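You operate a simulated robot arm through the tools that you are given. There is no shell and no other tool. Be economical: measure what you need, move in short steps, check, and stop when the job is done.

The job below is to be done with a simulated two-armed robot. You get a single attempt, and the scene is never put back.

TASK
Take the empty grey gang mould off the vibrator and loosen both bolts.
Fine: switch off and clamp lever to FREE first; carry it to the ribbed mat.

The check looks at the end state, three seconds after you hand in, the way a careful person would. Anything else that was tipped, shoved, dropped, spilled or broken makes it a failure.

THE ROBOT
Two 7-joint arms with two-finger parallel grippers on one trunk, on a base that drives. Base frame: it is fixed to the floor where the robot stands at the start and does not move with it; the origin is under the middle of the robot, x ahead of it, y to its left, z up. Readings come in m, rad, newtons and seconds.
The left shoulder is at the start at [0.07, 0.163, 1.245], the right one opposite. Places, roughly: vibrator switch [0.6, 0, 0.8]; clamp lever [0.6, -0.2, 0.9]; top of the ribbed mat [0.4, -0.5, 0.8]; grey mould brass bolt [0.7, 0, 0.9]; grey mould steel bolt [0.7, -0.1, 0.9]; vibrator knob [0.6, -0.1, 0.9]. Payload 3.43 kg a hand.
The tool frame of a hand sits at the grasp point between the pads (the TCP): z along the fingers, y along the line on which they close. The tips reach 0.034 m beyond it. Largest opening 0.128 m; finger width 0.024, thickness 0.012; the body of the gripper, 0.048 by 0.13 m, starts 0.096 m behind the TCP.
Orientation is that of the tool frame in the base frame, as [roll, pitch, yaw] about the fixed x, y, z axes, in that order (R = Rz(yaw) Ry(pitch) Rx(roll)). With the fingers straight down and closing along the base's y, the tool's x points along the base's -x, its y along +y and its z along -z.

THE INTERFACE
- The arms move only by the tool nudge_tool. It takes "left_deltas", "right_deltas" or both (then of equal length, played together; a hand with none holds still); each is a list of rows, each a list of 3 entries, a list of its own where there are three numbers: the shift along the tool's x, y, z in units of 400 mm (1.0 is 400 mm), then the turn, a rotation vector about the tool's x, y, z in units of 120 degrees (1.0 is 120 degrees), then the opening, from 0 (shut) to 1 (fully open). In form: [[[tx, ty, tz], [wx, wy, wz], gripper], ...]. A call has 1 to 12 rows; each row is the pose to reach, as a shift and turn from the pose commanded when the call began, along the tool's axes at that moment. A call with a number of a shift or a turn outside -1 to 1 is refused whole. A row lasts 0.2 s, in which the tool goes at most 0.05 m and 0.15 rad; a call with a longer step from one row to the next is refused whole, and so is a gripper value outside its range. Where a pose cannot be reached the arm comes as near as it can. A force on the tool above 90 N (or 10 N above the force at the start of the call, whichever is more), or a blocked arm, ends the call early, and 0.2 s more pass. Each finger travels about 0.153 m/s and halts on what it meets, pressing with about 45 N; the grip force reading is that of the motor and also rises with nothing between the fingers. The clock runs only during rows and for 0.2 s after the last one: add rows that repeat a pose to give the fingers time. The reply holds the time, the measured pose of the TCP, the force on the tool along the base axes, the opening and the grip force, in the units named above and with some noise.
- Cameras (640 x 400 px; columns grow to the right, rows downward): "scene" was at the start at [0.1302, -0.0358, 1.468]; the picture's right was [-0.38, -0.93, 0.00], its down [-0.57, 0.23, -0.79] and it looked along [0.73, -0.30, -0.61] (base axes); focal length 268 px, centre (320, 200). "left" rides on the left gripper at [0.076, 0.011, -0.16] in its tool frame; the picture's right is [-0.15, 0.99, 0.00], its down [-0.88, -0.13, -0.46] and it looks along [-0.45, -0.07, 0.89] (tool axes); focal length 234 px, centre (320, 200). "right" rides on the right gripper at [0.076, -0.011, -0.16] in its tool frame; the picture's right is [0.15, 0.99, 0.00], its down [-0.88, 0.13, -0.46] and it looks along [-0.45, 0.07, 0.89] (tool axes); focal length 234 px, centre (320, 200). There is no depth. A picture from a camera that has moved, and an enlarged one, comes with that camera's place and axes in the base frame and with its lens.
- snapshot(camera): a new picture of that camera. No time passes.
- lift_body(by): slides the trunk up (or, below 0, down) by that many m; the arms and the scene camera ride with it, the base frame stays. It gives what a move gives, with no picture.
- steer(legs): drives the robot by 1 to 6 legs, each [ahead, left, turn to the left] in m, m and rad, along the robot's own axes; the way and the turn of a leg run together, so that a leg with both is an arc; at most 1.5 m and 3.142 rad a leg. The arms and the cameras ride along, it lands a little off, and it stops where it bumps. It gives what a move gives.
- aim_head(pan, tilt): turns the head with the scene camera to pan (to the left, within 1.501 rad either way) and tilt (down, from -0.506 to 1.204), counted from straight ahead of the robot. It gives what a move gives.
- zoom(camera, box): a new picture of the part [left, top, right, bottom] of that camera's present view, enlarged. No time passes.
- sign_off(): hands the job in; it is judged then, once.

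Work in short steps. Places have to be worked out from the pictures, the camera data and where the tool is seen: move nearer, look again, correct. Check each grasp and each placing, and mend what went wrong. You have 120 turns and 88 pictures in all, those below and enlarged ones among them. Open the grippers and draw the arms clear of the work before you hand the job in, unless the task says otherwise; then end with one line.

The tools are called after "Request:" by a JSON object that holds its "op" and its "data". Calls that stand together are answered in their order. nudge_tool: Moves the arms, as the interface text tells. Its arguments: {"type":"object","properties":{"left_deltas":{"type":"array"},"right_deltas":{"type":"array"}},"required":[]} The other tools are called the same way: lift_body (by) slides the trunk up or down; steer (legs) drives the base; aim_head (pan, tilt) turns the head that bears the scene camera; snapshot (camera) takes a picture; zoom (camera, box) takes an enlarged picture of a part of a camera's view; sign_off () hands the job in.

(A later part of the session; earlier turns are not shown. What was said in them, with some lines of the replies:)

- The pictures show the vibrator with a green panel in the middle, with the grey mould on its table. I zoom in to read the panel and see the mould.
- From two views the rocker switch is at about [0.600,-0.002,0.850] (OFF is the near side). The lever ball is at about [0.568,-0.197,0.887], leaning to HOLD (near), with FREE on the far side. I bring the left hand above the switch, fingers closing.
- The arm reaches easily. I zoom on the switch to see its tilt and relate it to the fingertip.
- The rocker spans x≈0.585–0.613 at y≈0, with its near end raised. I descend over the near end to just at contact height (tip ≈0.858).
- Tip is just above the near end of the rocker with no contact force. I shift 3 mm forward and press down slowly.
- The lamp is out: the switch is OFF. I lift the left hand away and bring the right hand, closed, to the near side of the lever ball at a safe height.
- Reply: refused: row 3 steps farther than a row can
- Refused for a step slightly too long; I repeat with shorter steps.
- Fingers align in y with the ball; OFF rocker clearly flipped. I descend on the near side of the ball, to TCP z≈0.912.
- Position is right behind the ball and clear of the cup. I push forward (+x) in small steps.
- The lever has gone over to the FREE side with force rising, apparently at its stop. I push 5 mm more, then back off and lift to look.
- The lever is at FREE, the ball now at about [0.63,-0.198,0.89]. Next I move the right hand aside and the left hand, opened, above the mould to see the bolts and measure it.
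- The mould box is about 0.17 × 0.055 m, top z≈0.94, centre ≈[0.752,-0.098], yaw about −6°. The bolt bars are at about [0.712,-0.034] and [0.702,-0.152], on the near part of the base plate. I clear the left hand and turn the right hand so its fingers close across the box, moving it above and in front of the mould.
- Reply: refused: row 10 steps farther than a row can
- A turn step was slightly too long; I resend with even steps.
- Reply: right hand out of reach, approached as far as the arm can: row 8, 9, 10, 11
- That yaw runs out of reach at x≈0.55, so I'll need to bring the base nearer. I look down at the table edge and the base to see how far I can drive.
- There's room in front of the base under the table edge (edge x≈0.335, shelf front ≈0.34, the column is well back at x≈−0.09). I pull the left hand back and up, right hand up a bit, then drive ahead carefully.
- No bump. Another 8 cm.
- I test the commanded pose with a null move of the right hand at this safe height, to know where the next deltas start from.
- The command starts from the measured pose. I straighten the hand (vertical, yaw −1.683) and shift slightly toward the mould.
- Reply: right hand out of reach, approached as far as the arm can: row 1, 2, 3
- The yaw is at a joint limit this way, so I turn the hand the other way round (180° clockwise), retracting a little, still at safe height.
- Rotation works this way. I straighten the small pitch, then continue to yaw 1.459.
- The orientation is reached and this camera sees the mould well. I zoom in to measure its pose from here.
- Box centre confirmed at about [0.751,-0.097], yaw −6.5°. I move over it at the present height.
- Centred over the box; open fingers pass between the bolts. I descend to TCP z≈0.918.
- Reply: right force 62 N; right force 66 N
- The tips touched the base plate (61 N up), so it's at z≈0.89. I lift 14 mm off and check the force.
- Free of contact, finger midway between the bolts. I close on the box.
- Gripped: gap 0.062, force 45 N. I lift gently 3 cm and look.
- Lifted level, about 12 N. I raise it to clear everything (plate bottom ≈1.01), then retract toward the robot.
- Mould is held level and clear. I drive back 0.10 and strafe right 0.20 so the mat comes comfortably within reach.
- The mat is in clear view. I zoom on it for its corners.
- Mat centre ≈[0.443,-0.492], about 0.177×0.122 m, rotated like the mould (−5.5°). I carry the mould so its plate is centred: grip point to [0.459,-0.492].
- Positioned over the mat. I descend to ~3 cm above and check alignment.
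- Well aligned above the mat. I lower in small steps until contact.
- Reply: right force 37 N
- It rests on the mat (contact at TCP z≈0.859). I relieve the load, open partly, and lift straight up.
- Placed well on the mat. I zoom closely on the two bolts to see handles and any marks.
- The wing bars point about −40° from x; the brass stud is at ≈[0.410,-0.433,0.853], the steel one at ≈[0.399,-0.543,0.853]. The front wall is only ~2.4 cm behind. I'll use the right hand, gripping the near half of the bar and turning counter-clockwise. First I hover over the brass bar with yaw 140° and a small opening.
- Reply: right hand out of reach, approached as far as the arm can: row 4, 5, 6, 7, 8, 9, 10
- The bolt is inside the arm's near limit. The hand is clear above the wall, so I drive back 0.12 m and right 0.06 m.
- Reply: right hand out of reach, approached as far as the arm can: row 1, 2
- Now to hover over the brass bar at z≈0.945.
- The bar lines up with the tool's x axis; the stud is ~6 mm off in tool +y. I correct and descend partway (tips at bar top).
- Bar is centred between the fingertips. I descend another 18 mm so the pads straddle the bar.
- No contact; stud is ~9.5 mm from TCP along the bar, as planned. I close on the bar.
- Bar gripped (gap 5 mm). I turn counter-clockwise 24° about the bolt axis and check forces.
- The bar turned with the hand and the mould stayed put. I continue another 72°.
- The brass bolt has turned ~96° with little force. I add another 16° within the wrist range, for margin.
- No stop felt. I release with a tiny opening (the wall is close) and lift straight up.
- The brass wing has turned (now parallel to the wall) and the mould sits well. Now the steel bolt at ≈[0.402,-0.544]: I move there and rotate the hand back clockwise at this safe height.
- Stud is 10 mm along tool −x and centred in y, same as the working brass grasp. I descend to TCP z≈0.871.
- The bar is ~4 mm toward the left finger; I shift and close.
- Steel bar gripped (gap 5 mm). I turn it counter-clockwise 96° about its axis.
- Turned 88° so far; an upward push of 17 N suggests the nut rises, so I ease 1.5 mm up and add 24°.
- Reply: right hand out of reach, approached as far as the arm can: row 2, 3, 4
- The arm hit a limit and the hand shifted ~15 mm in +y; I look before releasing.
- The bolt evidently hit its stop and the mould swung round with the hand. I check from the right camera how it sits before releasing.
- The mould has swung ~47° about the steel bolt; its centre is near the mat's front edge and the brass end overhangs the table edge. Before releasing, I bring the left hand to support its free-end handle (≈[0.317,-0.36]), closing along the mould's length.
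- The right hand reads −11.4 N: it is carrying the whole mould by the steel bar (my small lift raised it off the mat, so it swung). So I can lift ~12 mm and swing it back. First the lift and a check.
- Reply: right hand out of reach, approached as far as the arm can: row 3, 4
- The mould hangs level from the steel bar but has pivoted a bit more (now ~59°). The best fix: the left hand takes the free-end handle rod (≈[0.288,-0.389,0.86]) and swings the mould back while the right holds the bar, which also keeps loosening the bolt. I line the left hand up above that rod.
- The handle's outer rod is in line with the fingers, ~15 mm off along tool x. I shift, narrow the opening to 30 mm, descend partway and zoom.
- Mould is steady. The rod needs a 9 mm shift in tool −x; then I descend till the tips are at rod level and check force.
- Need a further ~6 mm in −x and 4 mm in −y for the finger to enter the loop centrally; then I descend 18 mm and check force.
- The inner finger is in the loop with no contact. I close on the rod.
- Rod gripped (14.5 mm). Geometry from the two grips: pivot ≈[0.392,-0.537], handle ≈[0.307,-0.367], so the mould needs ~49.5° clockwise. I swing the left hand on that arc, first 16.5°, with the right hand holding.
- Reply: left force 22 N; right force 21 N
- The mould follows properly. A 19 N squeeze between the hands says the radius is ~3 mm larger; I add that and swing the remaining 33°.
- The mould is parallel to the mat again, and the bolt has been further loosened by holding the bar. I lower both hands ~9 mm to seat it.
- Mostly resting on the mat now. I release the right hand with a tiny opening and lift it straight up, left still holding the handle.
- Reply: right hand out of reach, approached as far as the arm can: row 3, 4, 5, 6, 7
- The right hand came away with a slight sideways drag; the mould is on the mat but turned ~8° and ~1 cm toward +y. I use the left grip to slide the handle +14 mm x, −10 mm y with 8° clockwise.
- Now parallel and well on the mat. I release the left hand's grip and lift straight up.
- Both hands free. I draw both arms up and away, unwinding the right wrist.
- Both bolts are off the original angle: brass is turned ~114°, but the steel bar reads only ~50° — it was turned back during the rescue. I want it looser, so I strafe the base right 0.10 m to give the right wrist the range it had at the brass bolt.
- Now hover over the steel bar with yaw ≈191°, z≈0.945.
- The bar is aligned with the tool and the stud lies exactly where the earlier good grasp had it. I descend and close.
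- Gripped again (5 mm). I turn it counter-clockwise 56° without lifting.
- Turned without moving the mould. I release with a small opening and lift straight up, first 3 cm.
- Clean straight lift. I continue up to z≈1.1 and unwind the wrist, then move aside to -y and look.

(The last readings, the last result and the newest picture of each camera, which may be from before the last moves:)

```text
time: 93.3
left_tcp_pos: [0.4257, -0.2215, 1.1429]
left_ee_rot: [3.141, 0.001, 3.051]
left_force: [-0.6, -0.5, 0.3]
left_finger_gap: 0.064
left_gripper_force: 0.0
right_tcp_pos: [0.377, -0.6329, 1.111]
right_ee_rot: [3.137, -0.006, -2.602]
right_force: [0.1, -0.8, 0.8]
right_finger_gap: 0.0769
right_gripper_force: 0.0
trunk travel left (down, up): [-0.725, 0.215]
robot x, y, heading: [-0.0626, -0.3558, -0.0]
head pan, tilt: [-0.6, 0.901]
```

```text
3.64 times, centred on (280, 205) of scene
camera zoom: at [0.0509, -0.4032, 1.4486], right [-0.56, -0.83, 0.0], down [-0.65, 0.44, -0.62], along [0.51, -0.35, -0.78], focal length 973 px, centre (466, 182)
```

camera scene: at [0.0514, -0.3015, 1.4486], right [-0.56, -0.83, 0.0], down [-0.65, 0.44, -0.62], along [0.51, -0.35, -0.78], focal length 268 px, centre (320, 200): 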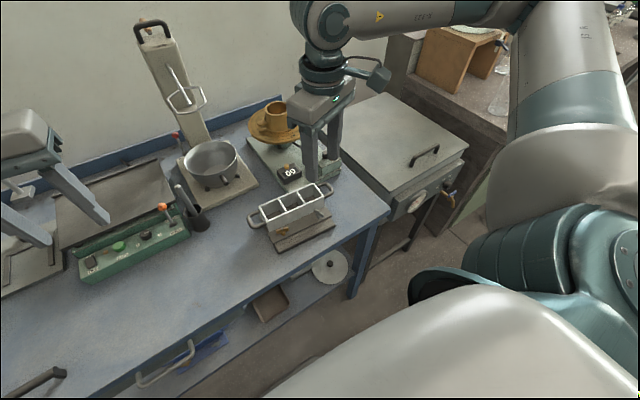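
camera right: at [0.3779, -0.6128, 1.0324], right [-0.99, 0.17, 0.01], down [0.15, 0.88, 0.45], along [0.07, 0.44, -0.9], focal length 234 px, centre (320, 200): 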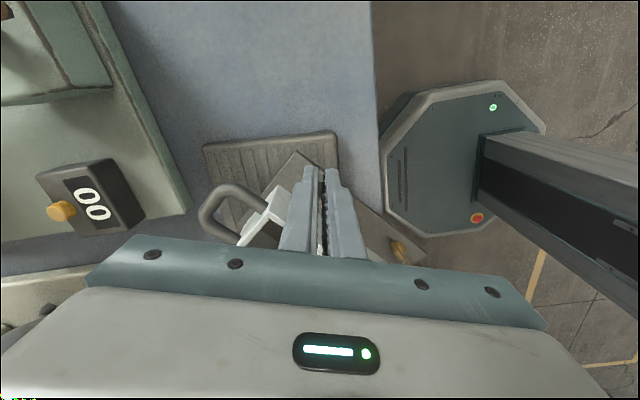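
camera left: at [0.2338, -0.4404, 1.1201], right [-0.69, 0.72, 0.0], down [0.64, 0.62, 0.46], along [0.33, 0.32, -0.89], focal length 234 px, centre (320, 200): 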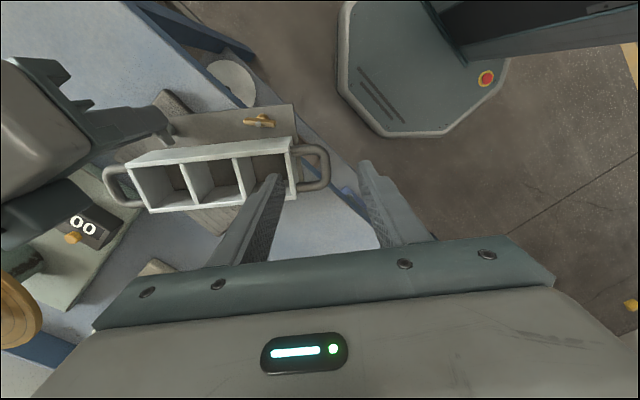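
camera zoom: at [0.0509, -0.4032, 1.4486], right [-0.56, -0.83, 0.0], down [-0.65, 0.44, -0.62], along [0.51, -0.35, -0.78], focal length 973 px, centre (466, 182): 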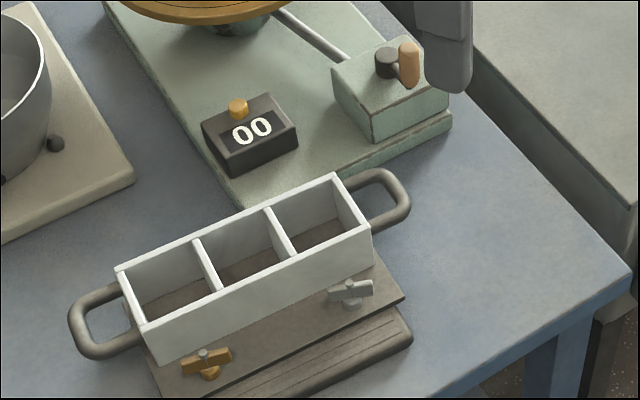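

Both wings now lie along the wall, turned well over a quarter turn from where they started. The mould sits on the mat, the switch is OFF and the lever FREE. I open both grippers fully where they are, clear of the work.

Request:
{"op": "nudge_tool", "data": {"left_deltas": [[[0, 0, -0.05], [0, 0, 0], 1], [[0, 0, -0.1], [0, 0, 0], 1], [[0, 0, -0.1], [0, 0, 0], 1]], "right_deltas": [[[0, 0, -0.05], [0, 0, 0], 1], [[0, 0, -0.1], [0, 0, 0], 1], [[0, 0, -0.1], [0, 0, 0], 1]]}}

Request:
{"op": "snapshot", "data": {"camera": "scene"}}

```text
time: 94.1
left_tcp_pos: [0.4258, -0.2205, 1.182]
left_ee_rot: [3.141, 0.0, 3.052]
left_force: [0.1, 0.2, 0.0]
left_finger_gap: 0.1285
left_gripper_force: 0.1
right_tcp_pos: [0.3782, -0.6316, 1.1516]
right_ee_rot: [3.139, -0.009, -2.598]
right_force: [0.4, 0.8, -0.8]
right_finger_gap: 0.1281
right_gripper_force: 0.1
trunk travel left (down, up): [-0.725, 0.215]
robot x, y, heading: [-0.061, -0.359, 0.002]
head pan, tilt: [-0.6, 0.901]
```

```text
0 pictures are left
camera scene: at [0.0526, -0.4016, 1.4485], right [-0.56, -0.83, 0.0], down [-0.65, 0.44, -0.62], along [0.51, -0.35, -0.78], focal length 268 px, centre (320, 200)
```

scene: 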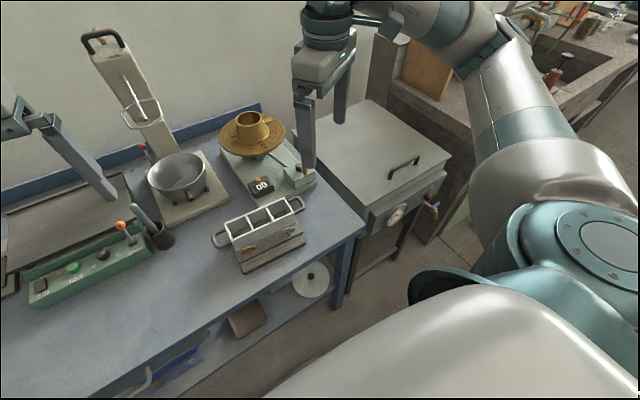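

The last picture shows everything upright, the mould on the mat and both hands clear, so I hand in.

Request:
{"op": "sign_off", "data": {}}

```text
The job is handed in.
```

The vibrator is off and its clamp lever is at FREE; the grey mould is on the ribbed mat, sitting slightly towards the back, with both bolts turned about 110° counter-clockwise, though the mould swung half off the mat during the steel bolt and had to be put back.
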